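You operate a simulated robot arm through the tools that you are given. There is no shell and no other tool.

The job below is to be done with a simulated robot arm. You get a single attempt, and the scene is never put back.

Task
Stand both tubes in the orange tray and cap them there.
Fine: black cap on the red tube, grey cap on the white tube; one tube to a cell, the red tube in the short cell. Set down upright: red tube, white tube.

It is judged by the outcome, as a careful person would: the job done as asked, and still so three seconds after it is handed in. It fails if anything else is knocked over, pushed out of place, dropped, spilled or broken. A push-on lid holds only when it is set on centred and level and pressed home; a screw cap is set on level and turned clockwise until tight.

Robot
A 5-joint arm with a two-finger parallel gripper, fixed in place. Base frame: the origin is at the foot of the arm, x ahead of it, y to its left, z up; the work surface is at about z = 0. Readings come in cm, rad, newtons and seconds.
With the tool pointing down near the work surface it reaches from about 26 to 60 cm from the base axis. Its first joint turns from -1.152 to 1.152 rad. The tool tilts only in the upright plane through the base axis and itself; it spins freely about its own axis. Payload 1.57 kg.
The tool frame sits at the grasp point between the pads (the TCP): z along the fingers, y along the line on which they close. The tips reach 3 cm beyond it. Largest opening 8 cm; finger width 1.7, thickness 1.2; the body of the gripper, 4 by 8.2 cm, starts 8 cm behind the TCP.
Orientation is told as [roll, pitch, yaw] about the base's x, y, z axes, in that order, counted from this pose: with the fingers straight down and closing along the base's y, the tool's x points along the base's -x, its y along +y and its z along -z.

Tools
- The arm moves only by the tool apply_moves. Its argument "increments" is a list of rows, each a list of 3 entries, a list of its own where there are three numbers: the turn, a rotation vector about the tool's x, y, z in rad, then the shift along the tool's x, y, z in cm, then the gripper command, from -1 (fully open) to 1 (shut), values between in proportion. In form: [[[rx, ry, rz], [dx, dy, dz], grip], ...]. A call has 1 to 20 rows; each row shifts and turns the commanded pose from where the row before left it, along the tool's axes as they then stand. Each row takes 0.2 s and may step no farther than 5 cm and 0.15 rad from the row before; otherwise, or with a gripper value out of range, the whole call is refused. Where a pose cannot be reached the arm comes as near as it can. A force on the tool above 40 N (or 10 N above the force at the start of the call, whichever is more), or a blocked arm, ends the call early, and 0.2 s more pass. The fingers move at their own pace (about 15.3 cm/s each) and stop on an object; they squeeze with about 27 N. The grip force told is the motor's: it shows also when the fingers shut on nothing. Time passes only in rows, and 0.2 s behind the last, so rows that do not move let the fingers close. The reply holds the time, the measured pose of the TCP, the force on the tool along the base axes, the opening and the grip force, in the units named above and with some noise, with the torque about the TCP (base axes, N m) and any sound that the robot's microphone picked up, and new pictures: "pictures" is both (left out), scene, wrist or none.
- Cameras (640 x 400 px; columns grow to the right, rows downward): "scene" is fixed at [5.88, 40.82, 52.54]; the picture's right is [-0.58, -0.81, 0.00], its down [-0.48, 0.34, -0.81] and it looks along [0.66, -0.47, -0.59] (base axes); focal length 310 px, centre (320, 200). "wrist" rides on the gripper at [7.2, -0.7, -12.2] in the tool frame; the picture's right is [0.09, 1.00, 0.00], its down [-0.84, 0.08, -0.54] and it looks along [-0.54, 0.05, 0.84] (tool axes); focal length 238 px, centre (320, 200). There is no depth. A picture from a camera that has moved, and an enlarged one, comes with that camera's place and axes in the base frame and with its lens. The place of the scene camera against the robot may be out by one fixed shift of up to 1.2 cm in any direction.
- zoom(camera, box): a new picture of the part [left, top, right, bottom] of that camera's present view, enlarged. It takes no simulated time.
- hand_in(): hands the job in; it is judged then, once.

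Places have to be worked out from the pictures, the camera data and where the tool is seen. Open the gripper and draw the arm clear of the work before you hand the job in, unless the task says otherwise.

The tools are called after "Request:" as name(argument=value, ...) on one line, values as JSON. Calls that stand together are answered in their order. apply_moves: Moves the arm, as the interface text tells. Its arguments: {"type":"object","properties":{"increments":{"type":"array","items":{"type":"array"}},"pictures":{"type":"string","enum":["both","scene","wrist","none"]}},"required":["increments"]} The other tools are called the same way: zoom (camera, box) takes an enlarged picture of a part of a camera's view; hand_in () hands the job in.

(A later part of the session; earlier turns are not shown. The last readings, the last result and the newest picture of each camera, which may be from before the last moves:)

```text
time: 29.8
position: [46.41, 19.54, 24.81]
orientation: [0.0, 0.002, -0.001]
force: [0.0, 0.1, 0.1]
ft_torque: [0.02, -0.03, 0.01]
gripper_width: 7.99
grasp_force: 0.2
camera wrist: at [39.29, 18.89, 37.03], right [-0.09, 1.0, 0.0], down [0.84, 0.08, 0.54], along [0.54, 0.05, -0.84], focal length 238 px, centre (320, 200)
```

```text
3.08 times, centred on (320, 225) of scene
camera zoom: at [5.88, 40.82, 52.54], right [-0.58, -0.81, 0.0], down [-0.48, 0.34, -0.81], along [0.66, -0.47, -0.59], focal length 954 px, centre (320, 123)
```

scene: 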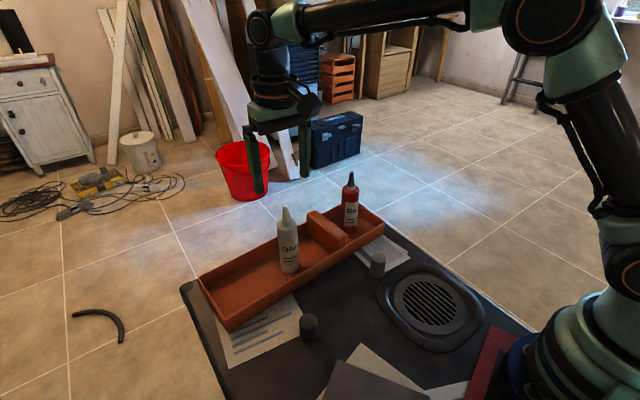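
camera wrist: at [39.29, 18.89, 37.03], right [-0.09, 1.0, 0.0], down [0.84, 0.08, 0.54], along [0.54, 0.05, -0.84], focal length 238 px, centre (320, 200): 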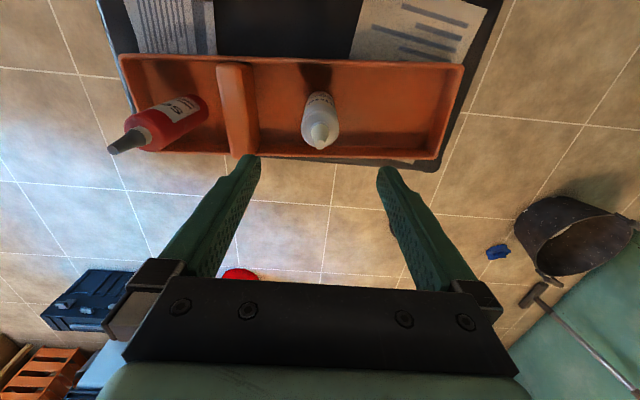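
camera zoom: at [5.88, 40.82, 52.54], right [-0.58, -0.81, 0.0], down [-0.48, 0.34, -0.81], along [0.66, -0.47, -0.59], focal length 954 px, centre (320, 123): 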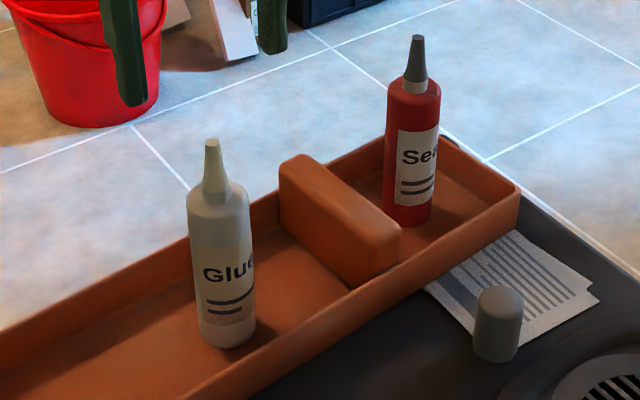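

Both tubes stand upright, with the white nozzle at about (46.5, 19.55). Next the black cap, estimated at (30.6, 24.8), so I'll move above it.

Request:
apply_moves(increments=[[[0, 0, 0], [2.8, 0.9, 0], -1], [[0, 0, 0], [3.3, 1.1, 0], -1], [[0, 0, 0], [3.3, 1.1, 0], -1], [[0, 0, 0], [3.3, 1.1, 0], -1], [[0, 0, 0], [3.1, 1.1, 0], -1], [[0, 0, 0], [0, 0, 3.5], -1], [[0, 0, 0], [0, 0, 3.5], -1], [[0, 0, 0], [0, 0, 3.0], -1], [[0, 0, 0], [0, 0, 0], -1], [[0, 0, 0], [0, 0, 0], -1]])

Request:
zoom(camera="wrist", box=[270, 80, 370, 160])

```text
time: 32.0
position: [30.55, 24.86, 14.83]
orientation: [0.0, 0.0, -0.001]
force: [0.3, 0.1, -0.4]
ft_torque: [0.02, -0.02, -0.01]
gripper_width: 7.98
grasp_force: 0.1
camera wrist: at [23.42, 24.19, 27.05], right [-0.09, 1.0, 0.0], down [0.84, 0.08, 0.54], along [0.54, 0.05, -0.84], focal length 238 px, centre (320, 200)
```

scene: 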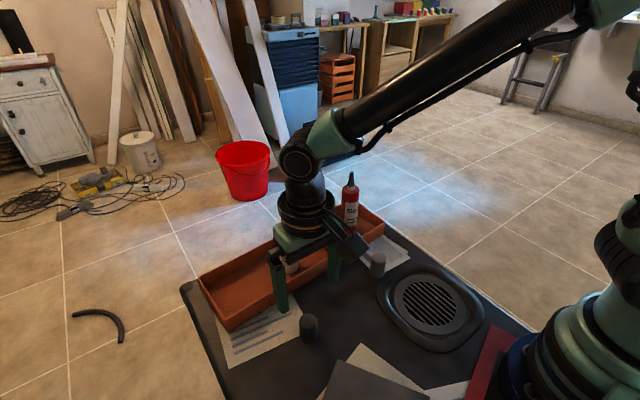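
wrist: 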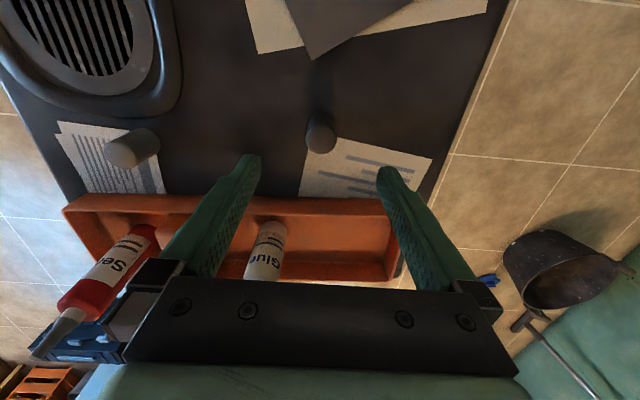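

```text
5.00 times, centred on (320, 120) of wrist
camera zoom: at [23.42, 24.19, 27.05], right [-0.09, 1.0, 0.0], down [0.84, 0.08, 0.54], along [0.54, 0.05, -0.84], focal length 1192 px, centre (320, 600)
```

zoom: 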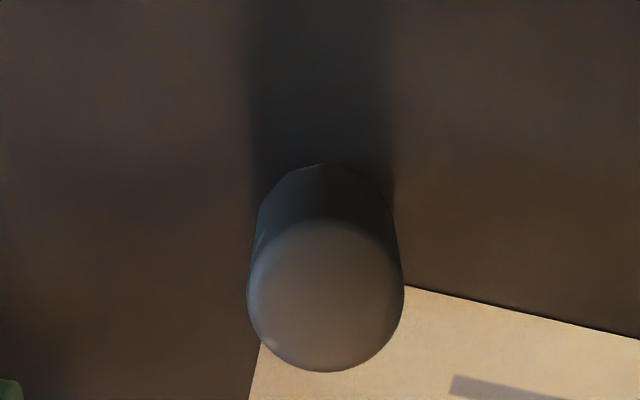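

The black cap is at about (31.0, 24.95), radius 1.55 and height about 4.2. I'll shift to centre and descend to z=8, tips just above the cap, to refine.

Request:
apply_moves(increments=[[[0, 0, 0], [-0.45, 0.1, 2.0], -1], [[0, 0, 0], [0, 0, 2.5], -1], [[0, 0, 0], [0, 0, 2.3], -1], [[0, 0, 0], [0, 0, 0], -1], [[0, 0, 0], [0, 0, 0], -1]], pictures="wrist")

Request:
zoom(camera="wrist", box=[240, 90, 400, 220])

```text
time: 33.2
position: [31.09, 25.03, 8.27]
orientation: [-0.001, -0.001, 0.0]
force: [-0.1, -0.9, 0.9]
ft_torque: [0.01, -0.03, 0.0]
gripper_width: 8.02
grasp_force: 0.1
camera wrist: at [23.89, 24.26, 20.4], right [-0.09, 1.0, 0.0], down [0.84, 0.08, 0.54], along [0.54, 0.05, -0.84], focal length 238 px, centre (320, 200)
```

wrist: 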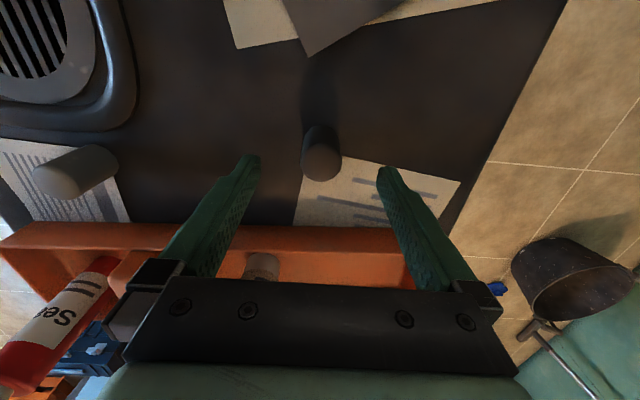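

```text
3.08 times, centred on (320, 155) of wrist
camera zoom: at [23.89, 24.26, 20.4], right [-0.09, 1.0, 0.0], down [0.84, 0.08, 0.54], along [0.54, 0.05, -0.84], focal length 733 px, centre (320, 338)
```

zoom: 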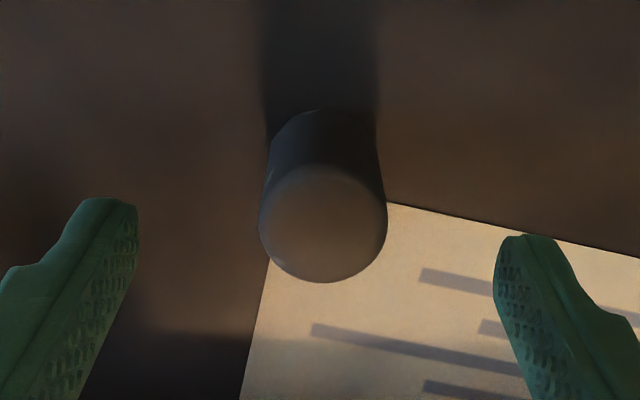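

The black cap is at (31.0, 25.0) with its top at z≈4.25, well centred between the fingers. I'll descend to z≈4.2 so the tips end about 1.2 cm above the cap's bottom, then close.

Request:
apply_moves(increments=[[[0, 0, 0], [0.08, -0.03, 1.5], -1], [[0, 0, 0], [0, 0, 1.5], -1], [[0, 0, 0], [0, 0, 1.0], -1], [[0, 0, 0], [0, 0, 0], -1], [[0, 0, 0], [0, 0, 0], 0], [[0, 0, 0], [0, 0, 0], 1], [[0, 0, 0], [0, 0, 0], 1], [[0, 0, 0], [0, 0, 0], 1]], pictures="wrist")

Request:
zoom(camera="wrist", box=[240, 120, 400, 250])

```text
time: 35.0
position: [31.05, 24.81, 4.26]
orientation: [0.002, 0.0, 0.001]
force: [0.4, 0.5, 1.0]
ft_torque: [-0.01, -0.07, 0.01]
gripper_width: 2.63
grasp_force: 26.9
camera wrist: at [23.83, 24.24, 16.32], right [-0.09, 1.0, 0.0], down [0.84, 0.08, 0.54], along [0.54, 0.05, -0.84], focal length 238 px, centre (320, 200)
```

wrist: 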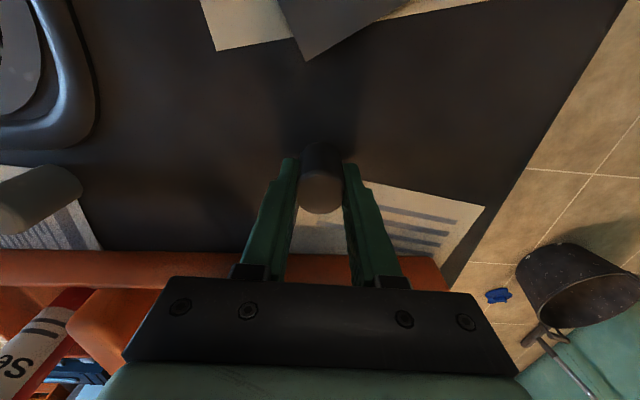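

```text
3.08 times, centred on (320, 185) of wrist
camera zoom: at [23.83, 24.24, 16.32], right [-0.09, 1.0, 0.0], down [0.84, 0.08, 0.54], along [0.54, 0.05, -0.84], focal length 733 px, centre (320, 246)
```

zoom: 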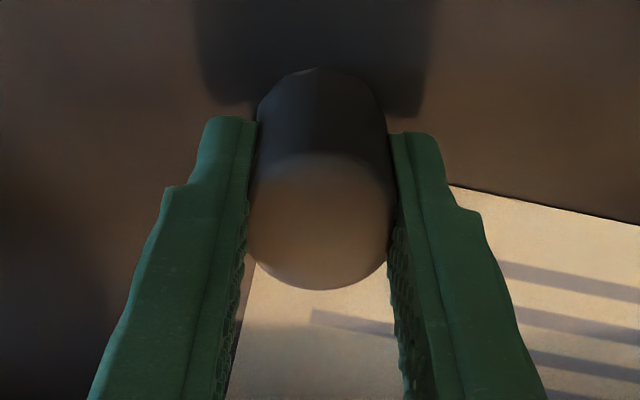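

The cap is gripped: width reads 2.6, force 27 N, cap centred at x≈31.0. I'll lift a little and check it comes up level.

Request:
apply_moves(increments=[[[0, 0, 0], [0, 0, -1.0], 1], [[0, 0, 0], [0, 0, -2.5], 1], [[0, 0, 0], [0, 0, -3.5], 1], [[0, 0, 0], [0, 0, -3.0], 1], [[0, 0, 0], [0, 0, 0], 1]])

Request:
zoom(camera="wrist", box=[240, 120, 400, 250])

Request:
zoom(camera="scene", box=[250, 220, 370, 340])

```text
time: 36.2
position: [31.03, 24.89, 14.02]
orientation: [0.0, 0.0, 0.0]
force: [-0.3, -0.3, -0.2]
ft_torque: [0.0, 0.0, -0.03]
gripper_width: 2.65
grasp_force: 26.8
camera wrist: at [23.83, 24.24, 26.22], right [-0.09, 1.0, 0.0], down [0.84, 0.08, 0.54], along [0.54, 0.05, -0.84], focal length 238 px, centre (320, 200)
```

scene: 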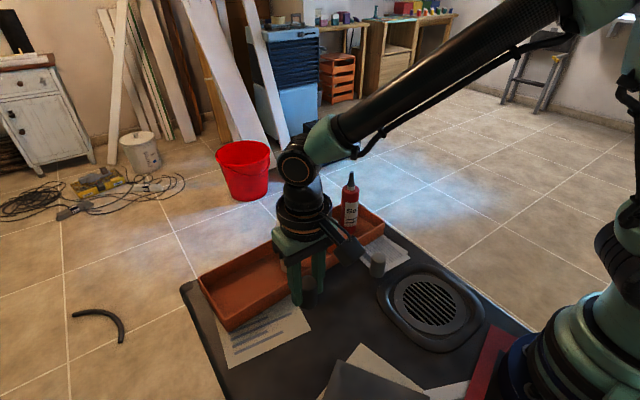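
wrist: 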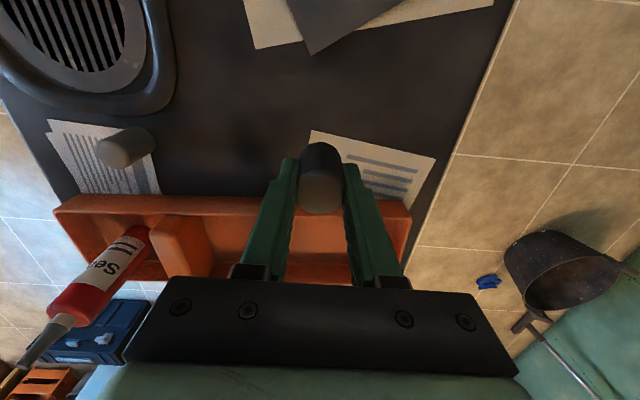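

```text
3.08 times, centred on (320, 185) of wrist
camera zoom: at [23.83, 24.24, 26.22], right [-0.09, 1.0, 0.0], down [0.84, 0.08, 0.54], along [0.54, 0.05, -0.84], focal length 733 px, centre (320, 246)
```

zoom: 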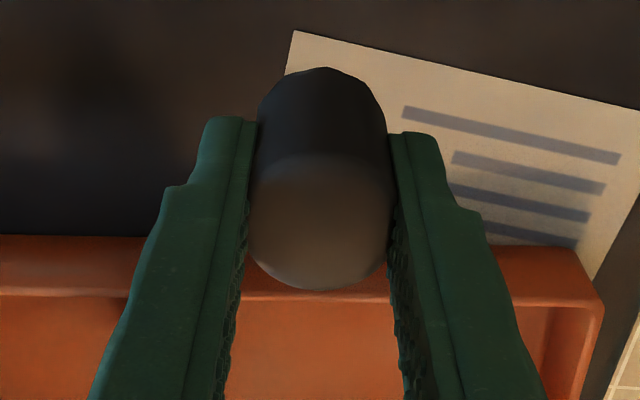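

```text
3.33 times, centred on (310, 280) of scene
camera zoom: at [5.88, 40.81, 52.54], right [-0.58, -0.81, 0.0], down [-0.48, 0.34, -0.81], along [0.66, -0.47, -0.59], focal length 1033 px, centre (353, -67)
```

zoom: 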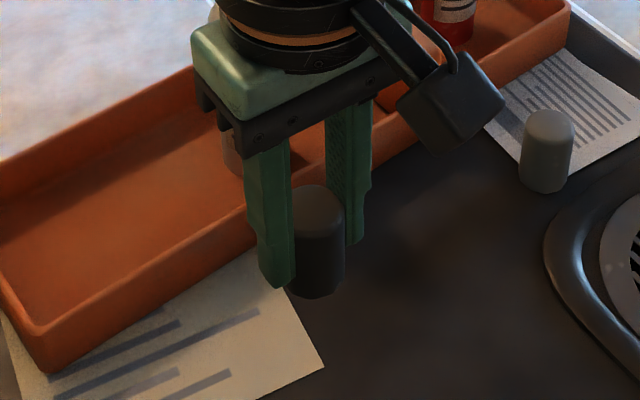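

The cap hangs level, centred on the tool axis, with its bottom about 4.2 cm below the TCP. I'll raise it and carry it to above the red tube at (48.63, 1.38), high enough that the wrist camera can see the nozzle tip.

Request:
apply_moves(increments=[[[0, 0, 0], [0, 0, -3.5], 1], [[0, 0, 0], [0, 0, -4.0], 1], [[0, 0, 0], [0, 0, -4.0], 1], [[0, 0, 0], [-1.5, -2.0, -2.5], 1], [[0, 0, 0], [-2.3, -3.0, 0], 1], [[0, 0, 0], [-2.3, -3.1, 0], 1], [[0, 0, 0], [-2.3, -3.1, 0], 1], [[0, 0, 0], [-2.3, -3.1, 0], 1], [[0, 0, 0], [-2.3, -3.1, 0], 1], [[0, 0, 0], [-2.3, -3.0, 0], 1], [[0, 0, 0], [-1.8, -2.2, 0], 1], [[0, 0, 0], [-0.5, -0.9, 0], 1], [[0, 0, 0], [0, 0, 0], 1], [[0, 0, 0], [0, 0, 0], 1]])

Request:
zoom(camera="wrist", box=[270, 80, 370, 220])

Request:
zoom(camera="scene", box=[300, 100, 400, 240])

```text
time: 39.2
position: [48.54, 1.3, 28.17]
orientation: [0.001, -0.001, 0.0]
force: [-0.3, -0.2, -0.5]
ft_torque: [0.01, 0.01, -0.02]
gripper_width: 2.67
grasp_force: 26.8
camera wrist: at [41.32, 0.69, 40.36], right [-0.09, 1.0, 0.0], down [0.84, 0.08, 0.54], along [0.54, 0.05, -0.84], focal length 238 px, centre (320, 200)
```

scene: 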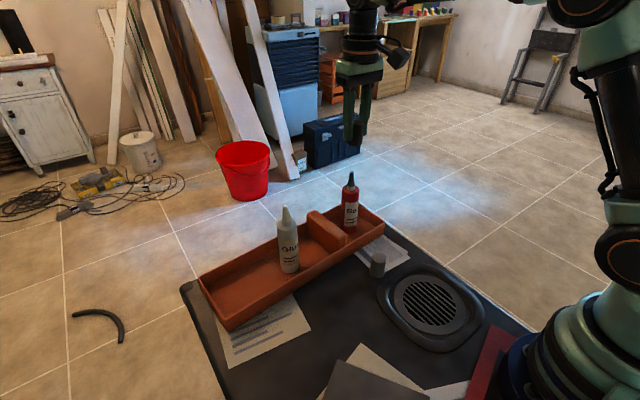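
wrist: 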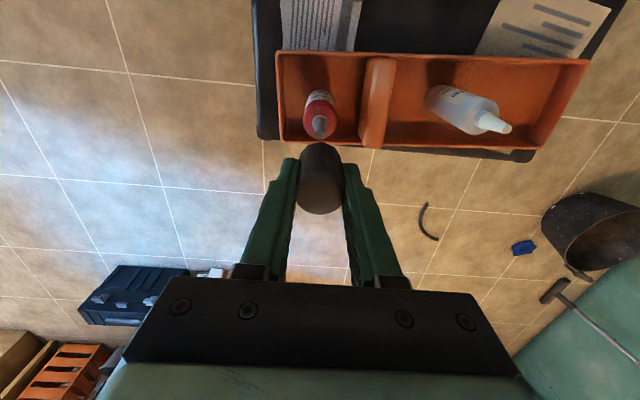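

```text
2.86 times, centred on (320, 150) of wrist
camera zoom: at [41.32, 0.69, 40.36], right [-0.09, 1.0, 0.0], down [0.84, 0.08, 0.54], along [0.54, 0.05, -0.84], focal length 681 px, centre (320, 343)
```

zoom: 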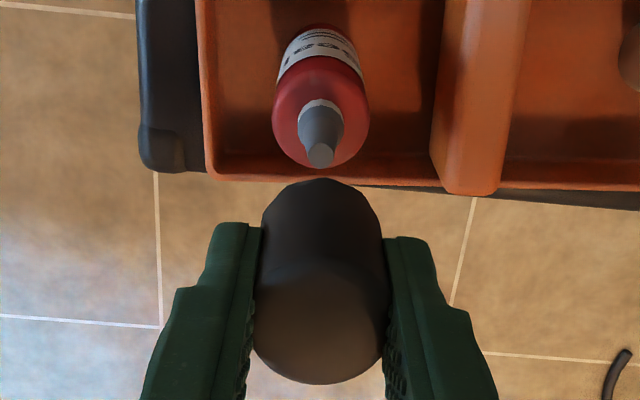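

```text
2.86 times, centred on (350, 170) of scene
camera zoom: at [5.88, 40.81, 52.54], right [-0.58, -0.81, 0.0], down [-0.48, 0.34, -0.81], along [0.66, -0.47, -0.59], focal length 886 px, centre (234, 286)
```

zoom: 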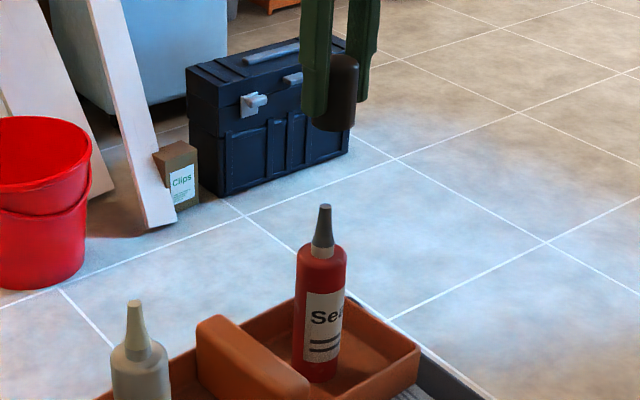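

From the wrist view the nozzle tip is within about 0.1 cm of the cap axis. I'll nudge 0.09 cm outward and lower until the cap's rim is about 0.8 cm above the tip, then check from the scene camera.

Request:
apply_moves(increments=[[[0, 0, 0], [-0.09, 0, 1.5], 1], [[0, 0, 0], [0, 0, 2.5], 1], [[0, 0, 0], [0, 0, 1.5], 1], [[0, 0, 0], [0, 0, 0.7], 1], [[0, 0, 0], [0, 0, 0], 1], [[0, 0, 0], [0, 0, 0], 1]], pictures="scene")

Request:
zoom(camera="scene", box=[325, 140, 375, 210])

```text
time: 40.6
position: [48.67, 1.41, 21.79]
orientation: [0.001, 0.001, -0.001]
force: [0.4, 0.6, 0.6]
ft_torque: [0.01, -0.01, -0.01]
gripper_width: 2.63
grasp_force: 27.2
```

scene: 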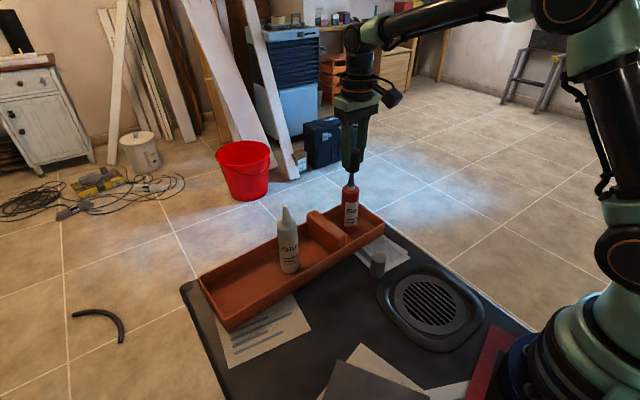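

```text
5.71 times, centred on (350, 175) of scene
camera zoom: at [5.88, 40.82, 52.54], right [-0.58, -0.81, 0.0], down [-0.48, 0.34, -0.81], along [0.66, -0.47, -0.59], focal length 1771 px, centre (149, 343)
```

zoom: 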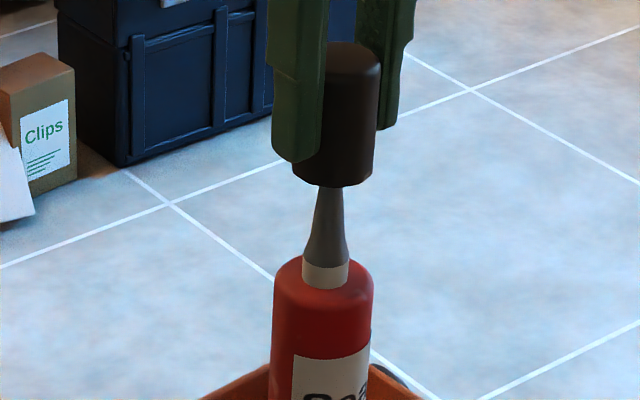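

The cap sits directly over the nozzle, within about 0.1 cm laterally. I'll lower it over the cone slowly and watch the forces.

Request:
apply_moves(increments=[[[0, 0, 0], [0, 0, 0.5], 1], [[0, 0, 0], [0, 0, 0.5], 1], [[0, 0, 0], [0, 0, 0.5], 1], [[0, 0, 0], [0, 0, 0.5], 1], [[0, 0, 0], [0, 0, 0], 1]], pictures="none")

Request:
zoom(camera="scene", box=[325, 140, 375, 210])

```text
time: 41.8
position: [48.7, 1.41, 19.78]
orientation: [-0.001, -0.001, 0.001]
force: [0.0, -0.3, -0.2]
ft_torque: [0.01, 0.0, 0.0]
gripper_width: 2.64
grasp_force: 26.8
```

```text
5.71 times, centred on (350, 175) of scene
camera zoom: at [5.88, 40.82, 52.54], right [-0.58, -0.81, 0.0], down [-0.48, 0.34, -0.81], along [0.66, -0.47, -0.59], focal length 1771 px, centre (149, 343)
```

zoom: 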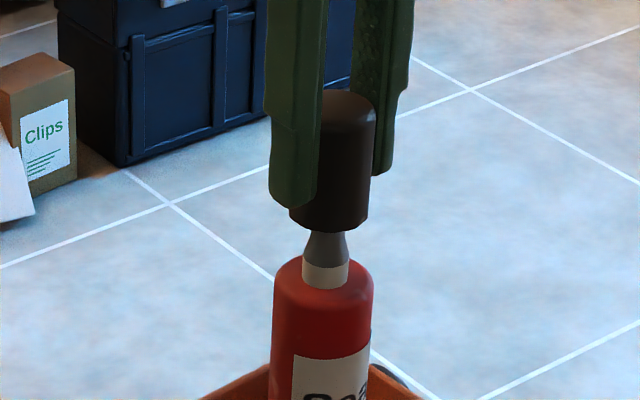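

The nozzle has entered the cap with no side force, and they stay aligned. I'll continue down in smaller steps.

Request:
apply_moves(increments=[[[0, 0, 0], [0, 0, 0.4], 1], [[0, 0, 0], [0, 0, 0.4], 1], [[0, 0, 0], [0, 0, 0.4], 1], [[0, 0, 0], [0, 0, 0], 1]], pictures="none")

Request:
zoom(camera="scene", box=[325, 140, 375, 210])

```text
time: 42.8
position: [48.71, 1.27, 18.58]
orientation: [0.001, -0.001, 0.001]
force: [-0.6, 0.7, -0.2]
ft_torque: [0.0, -0.03, 0.02]
gripper_width: 2.64
grasp_force: 26.7
```

```text
5.71 times, centred on (350, 175) of scene
camera zoom: at [5.88, 40.82, 52.54], right [-0.58, -0.81, 0.0], down [-0.48, 0.34, -0.81], along [0.66, -0.47, -0.59], focal length 1771 px, centre (149, 343)
```

zoom: 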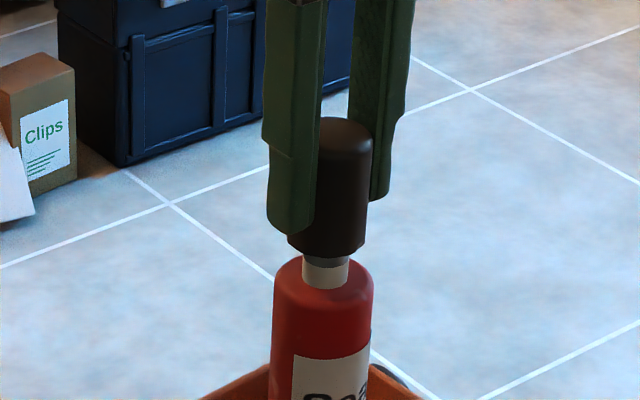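

There is still no resistance, and the cap's rim is just reaching the white collar. I'll continue with 0.2 cm steps.

Request:
apply_moves(increments=[[[0, 0, 0], [0, 0, 0.2], 1], [[0, 0, 0], [0, 0, 0.2], 1], [[0, 0, 0], [0, 0, 0.2], 1], [[0, 0, 0], [0, 0, 0], 1]], pictures="none")

Request:
zoom(camera="scene", box=[325, 140, 375, 210])

```text
time: 43.8
position: [48.79, 1.34, 18.13]
orientation: [0.0, 0.0, 0.001]
force: [-0.4, -0.9, 0.4]
ft_torque: [0.0, 0.0, 0.01]
gripper_width: 2.68
grasp_force: 27.0
```

```text
5.71 times, centred on (350, 175) of scene
camera zoom: at [5.88, 40.82, 52.54], right [-0.58, -0.81, 0.0], down [-0.48, 0.34, -0.81], along [0.66, -0.47, -0.59], focal length 1771 px, centre (149, 343)
```

zoom: 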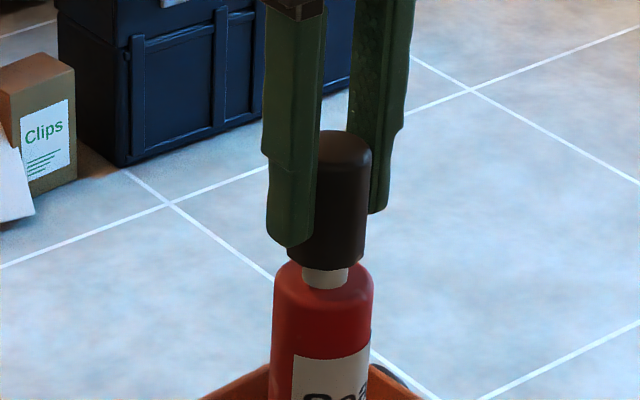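

The cap is over the collar with about 0.7 cm left to the shoulder. I'll continue down and watch for the press-fit force.

Request:
apply_moves(increments=[[[0, 0, 0], [0, 0, 0.15], 1], [[0, 0, 0], [0, 0, 0.15], 1], [[0, 0, 0], [0, 0, 0.1], 1], [[0, 0, 0], [0, 0, 0], 1]], pictures="none")

Request:
zoom(camera="scene", box=[325, 140, 375, 210])

```text
time: 44.8
position: [48.69, 1.4, 17.67]
orientation: [0.0, 0.001, -0.002]
force: [-0.3, -0.6, -0.5]
ft_torque: [0.02, 0.01, 0.03]
gripper_width: 2.65
grasp_force: 26.6
```

```text
5.71 times, centred on (350, 175) of scene
camera zoom: at [5.88, 40.82, 52.54], right [-0.58, -0.81, 0.0], down [-0.48, 0.34, -0.81], along [0.66, -0.47, -0.59], focal length 1771 px, centre (149, 343)
```

zoom: 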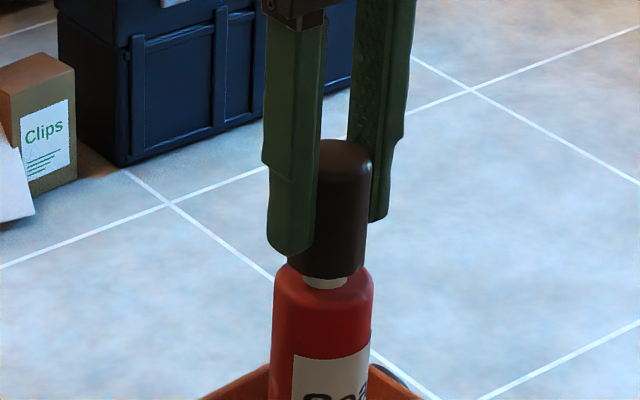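

Still free, with only a thin band of collar showing. I'll use 0.1 cm steps now.

Request:
apply_moves(increments=[[[0, 0, 0], [0, 0, 0.1], 1], [[0, 0, 0], [0, 0, 0.1], 1], [[0, 0, 0], [0, 0, 0.1], 1], [[0, 0, 0], [0, 0, 0], 1]], pictures="none")

Request:
zoom(camera="scene", box=[325, 140, 375, 210])

```text
time: 45.8
position: [48.75, 1.44, 17.48]
orientation: [0.0, -0.001, 0.001]
force: [-0.5, -0.3, 0.3]
ft_torque: [0.01, -0.02, 0.0]
gripper_width: 2.66
grasp_force: 26.6
```

```text
5.71 times, centred on (350, 175) of scene
camera zoom: at [5.88, 40.82, 52.54], right [-0.58, -0.81, 0.0], down [-0.48, 0.34, -0.81], along [0.66, -0.47, -0.59], focal length 1771 px, centre (149, 343)
```

zoom: 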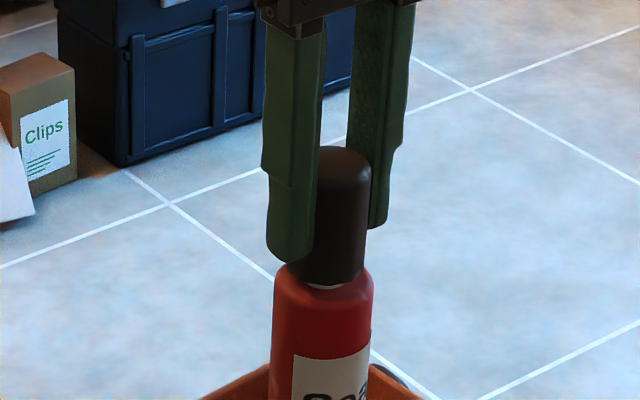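

Nearly at the shoulder with no force yet. A few more small steps to find the seat.

Request:
apply_moves(increments=[[[0, 0, 0], [0, 0, 0.1], 1], [[0, 0, 0], [0, 0, 0.1], 1], [[0, 0, 0], [0, 0, 0], 1]], pictures="none")

```text
time: 46.6
position: [48.62, 1.35, 17.1]
orientation: [0.001, -0.001, -0.003]
force: [-0.1, 0.5, 0.5]
ft_torque: [-0.01, -0.03, 0.0]
gripper_width: 2.67
grasp_force: 26.7
```

Request:
zoom(camera="scene", box=[325, 150, 375, 200])

Request:
apply_moves(increments=[[[0, 0, 0], [0, 0, 0.1], 1], [[0, 0, 0], [0, 0, 0.1], 1], [[0, 0, 0], [0, 0, 0], 1]], pictures="none")

Request:
zoom(camera="scene", box=[325, 150, 375, 200])

```text
8.00 times, centred on (350, 175) of scene
camera zoom: at [5.88, 40.82, 52.54], right [-0.58, -0.81, 0.0], down [-0.48, 0.34, -0.81], along [0.66, -0.47, -0.59], focal length 2480 px, centre (80, 400)
```

zoom: 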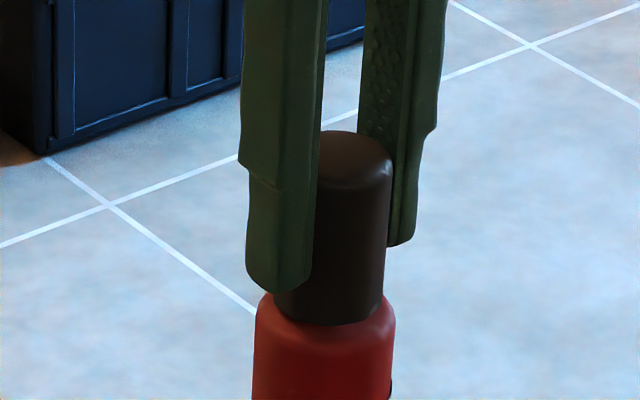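

```text
time: 47.4
position: [48.78, 1.49, 16.88]
orientation: [0.001, 0.0, -0.001]
force: [0.9, -0.6, 0.0]
ft_torque: [-0.03, -0.01, 0.0]
gripper_width: 2.65
grasp_force: 27.1
```

```text
8.00 times, centred on (350, 175) of scene
camera zoom: at [5.88, 40.82, 52.54], right [-0.58, -0.81, 0.0], down [-0.48, 0.34, -0.81], along [0.66, -0.47, -0.59], focal length 2480 px, centre (80, 400)
```

zoom: 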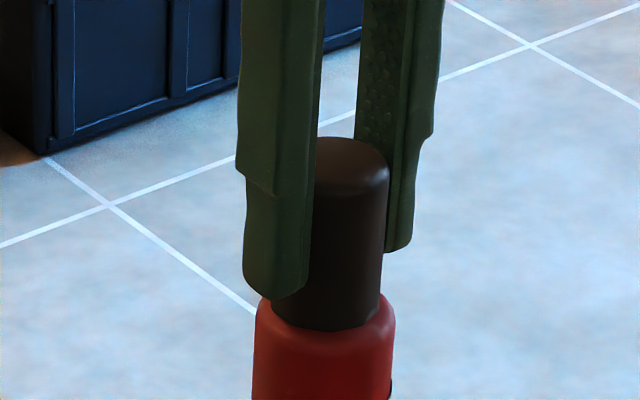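

The collar is now covered, but there's still no reaction force, so the cap isn't home yet. I'll keep pressing down in 0.1 cm steps.

Request:
apply_moves(increments=[[[0, 0, 0], [0, 0, 0.1], 1], [[0, 0, 0], [0, 0, 0.1], 1], [[0, 0, 0], [0, 0, 0], 1]], pictures="none")

Request:
zoom(camera="scene", box=[325, 150, 375, 200])

```text
time: 48.2
position: [48.9, 1.35, 16.85]
orientation: [0.001, -0.002, 0.0]
force: [-1.2, 1.0, 11.3]
ft_torque: [0.07, 0.23, 0.0]
gripper_width: 2.67
grasp_force: 27.3
heard: snap
```

```text
8.00 times, centred on (350, 175) of scene
camera zoom: at [5.87, 40.82, 52.54], right [-0.58, -0.81, 0.0], down [-0.48, 0.34, -0.81], along [0.66, -0.47, -0.59], focal length 2480 px, centre (80, 400)
```

zoom: 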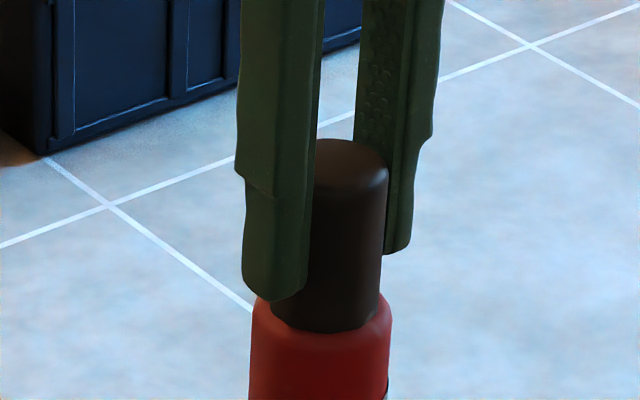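

I heard a snap and the force rose to 11 N, so the black cap is home. I'll relax the pressure and open the fingers gently.

Request:
apply_moves(increments=[[[0, 0, 0], [0, 0, -0.1], 1], [[0, 0, 0], [0, 0, 0], 1], [[0, 0, 0], [0, 0, 0], 0.3], [[0, 0, 0], [0, 0, 0], 0.2], [[0, 0, 0], [0, 0, 0], 0.0], [[0, 0, 0], [0, 0, 0], -0.3], [[0, 0, 0], [0, 0, 0], -0.7], [[0, 0, 0], [0, 0, 0], -0.7]], pictures="both")

Request:
zoom(camera="scene", box=[320, 150, 390, 240])

```text
time: 50.0
position: [48.66, 1.44, 16.89]
orientation: [0.0, -0.001, 0.001]
force: [-0.8, -0.1, 0.5]
ft_torque: [0.02, 0.06, -0.02]
gripper_width: 6.77
grasp_force: 0.0
camera wrist: at [41.55, 0.73, 29.1], right [-0.09, 1.0, 0.0], down [0.84, 0.08, 0.54], along [0.54, 0.05, -0.84], focal length 238 px, centre (320, 200)
```

scene: 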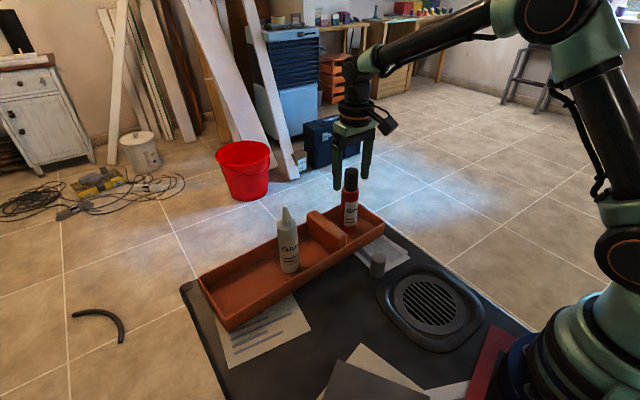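
wrist: 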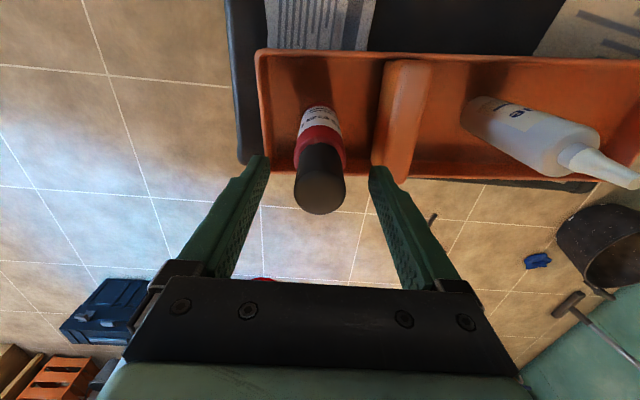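

```text
4.44 times, centred on (355, 195) of scene
camera zoom: at [5.88, 40.82, 52.54], right [-0.58, -0.81, 0.0], down [-0.48, 0.34, -0.81], along [0.66, -0.47, -0.59], focal length 1378 px, centre (164, 222)
```

zoom: 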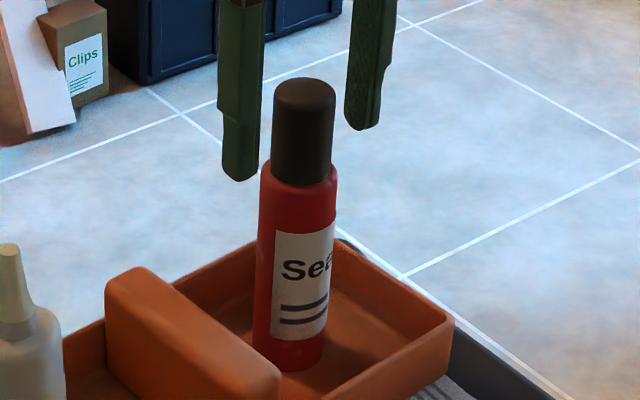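

The red tube is capped and standing straight. I'll rise clear and move to above the grey cap, estimated near (34, 5.1).

Request:
apply_moves(increments=[[[0, 0, 0], [0, 0, -2.0], -0.7], [[0, 0, 0], [0, 0, -3.0], -0.8], [[0, 0, 0], [0, 0, -3.0], -1], [[0, 0, 0], [2.7, 0.7, 0], -1], [[0, 0, 0], [3.0, 0.8, 0], -1], [[0, 0, 0], [3.0, 0.7, 0], -1], [[0, 0, 0], [3.0, 0.8, 0], -1], [[0, 0, 0], [2.9, 0.7, 0], -1], [[0, 0, 0], [0, 0, 3.5], -1], [[0, 0, 0], [0, 0, 3.5], -1], [[0, 0, 0], [0, 0, 3.0], -1], [[0, 0, 0], [0, 0, 0], -1], [[0, 0, 0], [0, 0, 0], -1]])

Request:
zoom(camera="wrist", box=[270, 80, 370, 160])

```text
time: 52.8
position: [34.31, 5.07, 14.86]
orientation: [0.001, 0.0, -0.001]
force: [-0.3, -0.3, 0.4]
ft_torque: [0.01, 0.02, -0.01]
gripper_width: 7.99
grasp_force: 0.1
camera wrist: at [26.99, 4.37, 27.03], right [-0.09, 1.0, 0.0], down [0.84, 0.08, 0.54], along [0.54, 0.05, -0.84], focal length 238 px, centre (320, 200)
```

scene: 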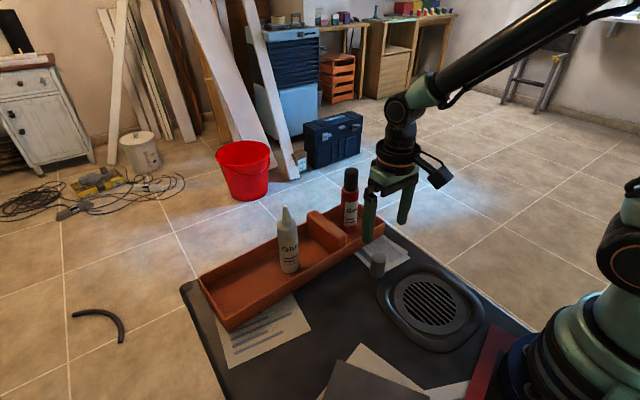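
wrist: 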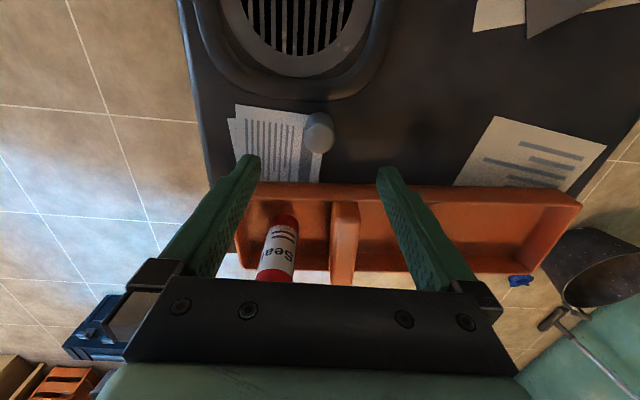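

```text
5.00 times, centred on (320, 120) of wrist
camera zoom: at [26.99, 4.37, 27.03], right [-0.09, 1.0, 0.0], down [0.84, 0.08, 0.54], along [0.54, 0.05, -0.84], focal length 1192 px, centre (320, 600)
```

zoom: 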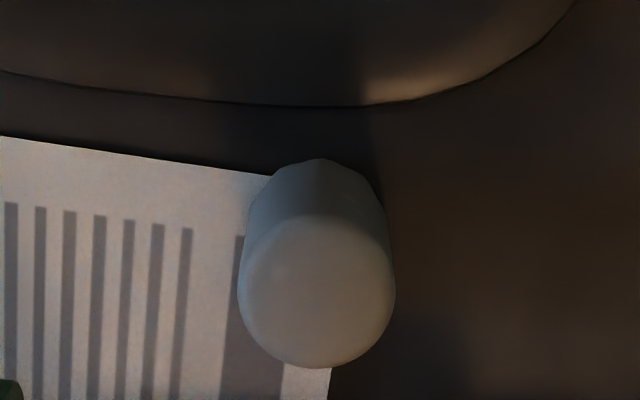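

The grey cap is at about (34.48, 4.97), the same size as the black one, and the vent is about 1.7 cm clear of where the fingers will go. I'll centre and descend to z≈8.2 to confirm.

Request:
apply_moves(increments=[[[0, 0, 0], [-0.17, -0.1, 2.0], -1], [[0, 0, 0], [0, 0, 2.5], -1], [[0, 0, 0], [0, 0, 2.1], -1], [[0, 0, 0], [0, 0, 0], -1], [[0, 0, 0], [0, 0, 0], -1]], pictures="wrist")

Request:
zoom(camera="wrist", box=[240, 90, 400, 220])

```text
time: 54.0
position: [34.48, 4.94, 8.11]
orientation: [0.001, 0.0, -0.001]
force: [0.1, -0.1, -0.4]
ft_torque: [0.06, -0.01, -0.04]
gripper_width: 7.98
grasp_force: 0.0
camera wrist: at [27.24, 4.27, 20.4], right [-0.09, 1.0, 0.0], down [0.84, 0.08, 0.54], along [0.54, 0.05, -0.84], focal length 238 px, centre (320, 200)
```

wrist: 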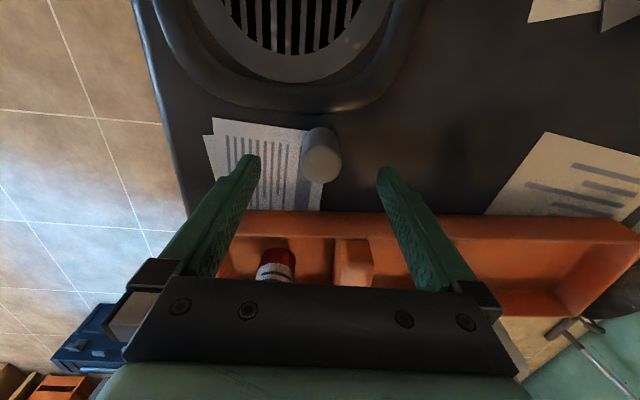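

```text
3.08 times, centred on (320, 155) of wrist
camera zoom: at [27.24, 4.27, 20.4], right [-0.09, 1.0, 0.0], down [0.84, 0.08, 0.54], along [0.54, 0.05, -0.84], focal length 733 px, centre (320, 338)
```

zoom: 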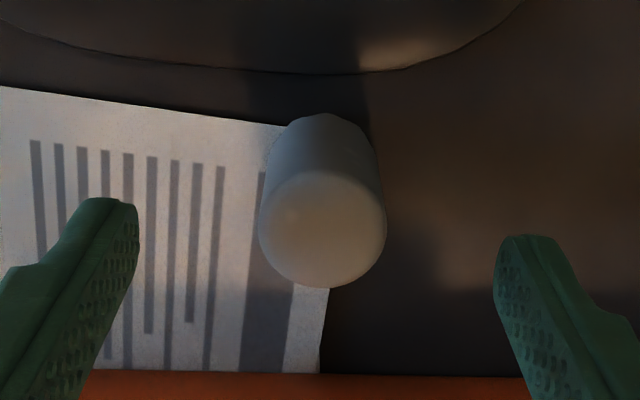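

The grey cap is at (34.47, 4.98), centred between the fingers. I'll descend to z≈4.2 and close.

Request:
apply_moves(increments=[[[0, 0, 0], [0, 0.03, 1.5], -1], [[0, 0, 0], [0, 0, 1.5], -1], [[0, 0, 0], [0, 0, 0.9], -1], [[0, 0, 0], [0, 0, 0], -1], [[0, 0, 0], [0, 0, 0], 0], [[0, 0, 0], [0, 0, 0], 1], [[0, 0, 0], [0, 0, 0], 1], [[0, 0, 0], [0, 0, 0], 1]], pictures="wrist")

Request:
zoom(camera="wrist", box=[240, 120, 400, 250])

```text
time: 55.8
position: [34.27, 4.94, 4.34]
orientation: [0.001, 0.0, 0.0]
force: [0.6, 0.4, -0.3]
ft_torque: [0.05, -0.02, 0.03]
gripper_width: 2.7
grasp_force: 27.2
camera wrist: at [27.09, 4.29, 16.6], right [-0.09, 1.0, 0.0], down [0.84, 0.08, 0.54], along [0.54, 0.05, -0.84], focal length 238 px, centre (320, 200)
```

wrist: 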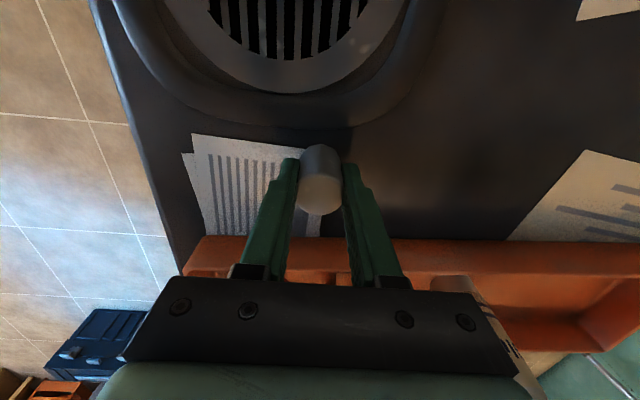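

```text
3.08 times, centred on (320, 185) of wrist
camera zoom: at [27.09, 4.29, 16.6], right [-0.09, 1.0, 0.0], down [0.84, 0.08, 0.54], along [0.54, 0.05, -0.84], focal length 733 px, centre (320, 246)
```

zoom: 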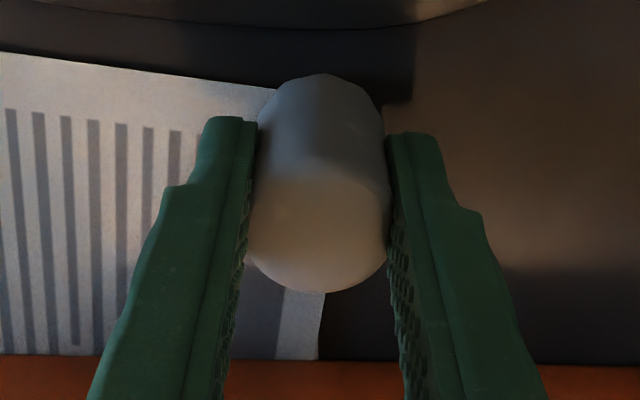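

The grey cap is gripped, sitting about 0.1 cm outward of the tool axis. I'll lift it to z≈28 and carry it above the white tube.

Request:
apply_moves(increments=[[[0, 0, 0], [0, 0, -1.0], 1], [[0, 0, 0], [0, 0, -3.0], 1], [[0, 0, 0], [0, 0, -4.0], 1], [[0, 0, 0], [0, 0, -4.0], 1], [[0, 0, 0], [0, 0, -4.0], 1], [[0, 0, 0], [0, 0, -4.0], 1], [[0, 0, 0], [0, 0, -4.0], 1], [[0, 0, 0], [-1.6, -0.0, 0], 1], [[0, 0, 0], [-2.4, 3.0, 0], 1], [[0, 0, 0], [-2.4, 3.3, 0], 1], [[0, 0, 0], [-2.4, 3.3, 0], 1], [[0, 0, 0], [-2.0, 3.0, 0], 1], [[0, 0, 0], [-1.25, 2.0, 0], 1], [[0, 0, 0], [0, 0, 0], 1], [[0, 0, 0], [0, 0, 0], 1]])

Request:
zoom(camera="wrist", box=[270, 80, 370, 220])

Request:
zoom(camera="scene", box=[240, 120, 380, 290])

```text
time: 59.0
position: [46.26, 19.63, 28.27]
orientation: [0.0, -0.001, -0.001]
force: [-1.0, 0.5, 0.1]
ft_torque: [0.03, 0.01, 0.0]
gripper_width: 2.68
grasp_force: 27.4
camera wrist: at [39.17, 19.06, 40.52], right [-0.09, 1.0, 0.0], down [0.84, 0.08, 0.54], along [0.54, 0.05, -0.84], focal length 238 px, centre (320, 200)
```

scene: 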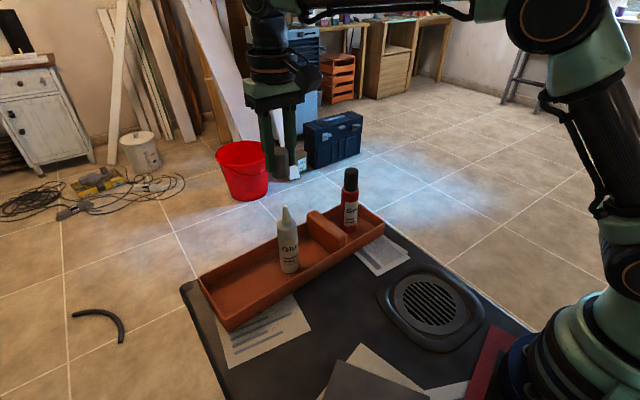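
wrist: 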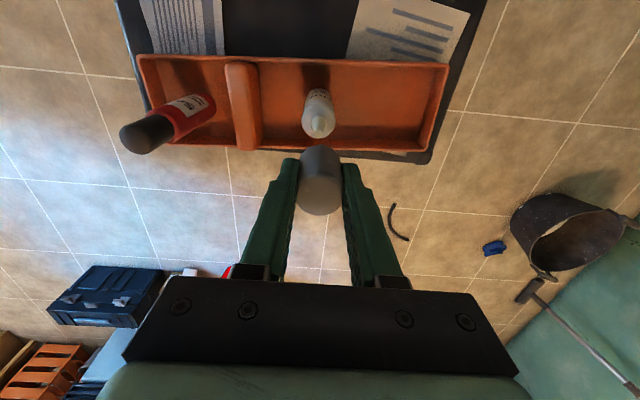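

```text
2.86 times, centred on (320, 150) of wrist
camera zoom: at [39.17, 19.06, 40.52], right [-0.09, 1.0, 0.0], down [0.84, 0.08, 0.54], along [0.54, 0.05, -0.84], focal length 681 px, centre (320, 343)
```

zoom: 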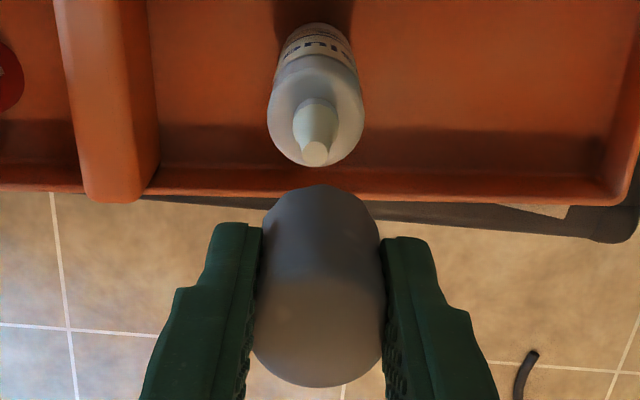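

```text
2.35 times, centred on (310, 205) of scene
camera zoom: at [5.88, 40.82, 52.54], right [-0.58, -0.81, 0.0], down [-0.48, 0.34, -0.81], along [0.66, -0.47, -0.59], focal length 729 px, centre (344, 188)
```

zoom: 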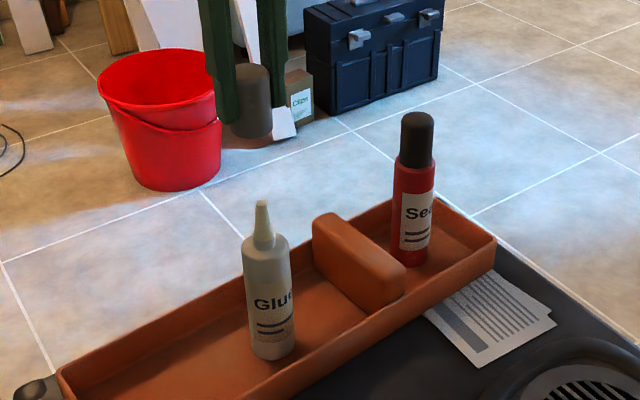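

From the wrist view the nozzle is about 0.2 cm toward −y of the cap axis, and within about 0.1 cm in x. I'll correct that and lower to just above the tip for a scene check.

Request:
apply_moves(increments=[[[0, 0, 0], [0.08, -0.15, 1.5], 1], [[0, 0, 0], [0, 0, 2.5], 1], [[0, 0, 0], [0, 0, 1.5], 1], [[0, 0, 0], [0, 0, 0.6], 1], [[0, 0, 0], [0, 0, 0], 1], [[0, 0, 0], [0, 0, 0], 1]], pictures="both")

Request:
zoom(camera="scene", box=[260, 170, 310, 240])

Request:
zoom(camera="wrist", box=[270, 80, 370, 220])

```text
time: 60.4
position: [46.28, 19.47, 22.18]
orientation: [-0.001, 0.001, 0.0]
force: [-0.2, -0.2, 0.3]
ft_torque: [0.01, -0.01, -0.03]
gripper_width: 2.63
grasp_force: 27.2
camera wrist: at [39.11, 18.76, 34.42], right [-0.09, 1.0, 0.0], down [0.84, 0.08, 0.54], along [0.54, 0.05, -0.84], focal length 238 px, centre (320, 200)
```

scene: 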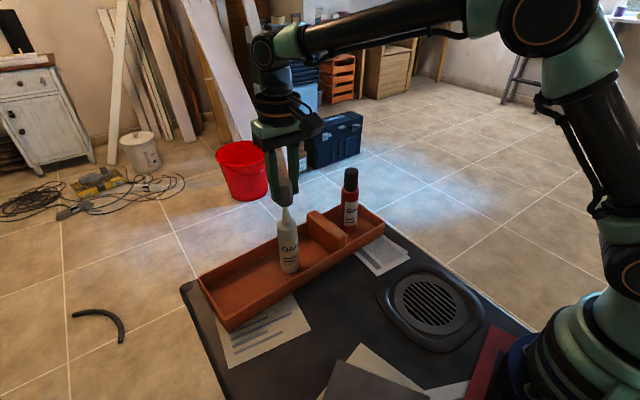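
wrist: 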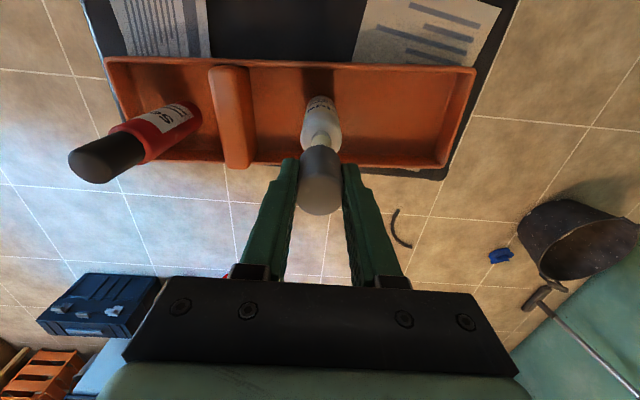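

```text
5.71 times, centred on (285, 205) of scene
camera zoom: at [5.88, 40.82, 52.54], right [-0.58, -0.81, 0.0], down [-0.48, 0.34, -0.81], along [0.66, -0.47, -0.59], focal length 1771 px, centre (520, 171)
```

zoom: 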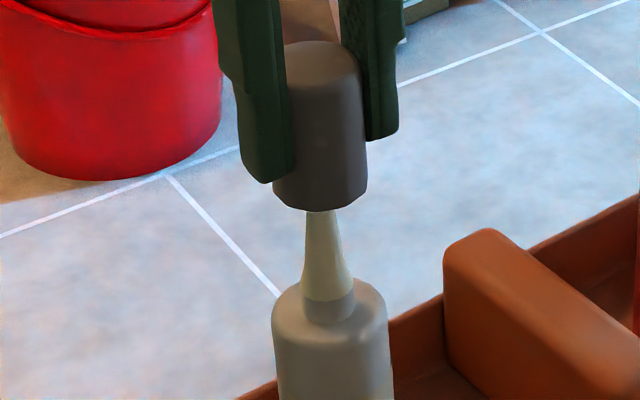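

```text
2.86 times, centred on (320, 150) of wrist
camera zoom: at [39.11, 18.76, 34.42], right [-0.09, 1.0, 0.0], down [0.84, 0.08, 0.54], along [0.54, 0.05, -0.84], focal length 681 px, centre (320, 343)
```

zoom: 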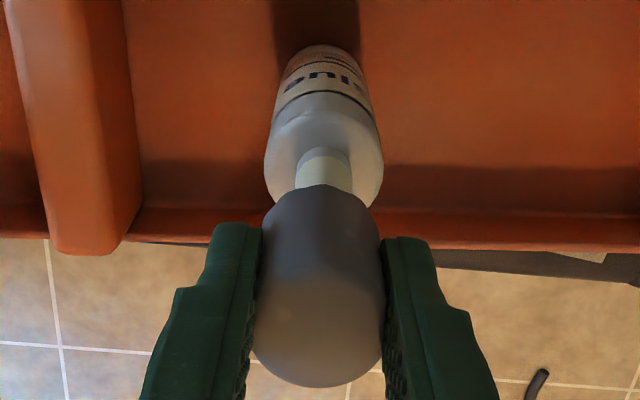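

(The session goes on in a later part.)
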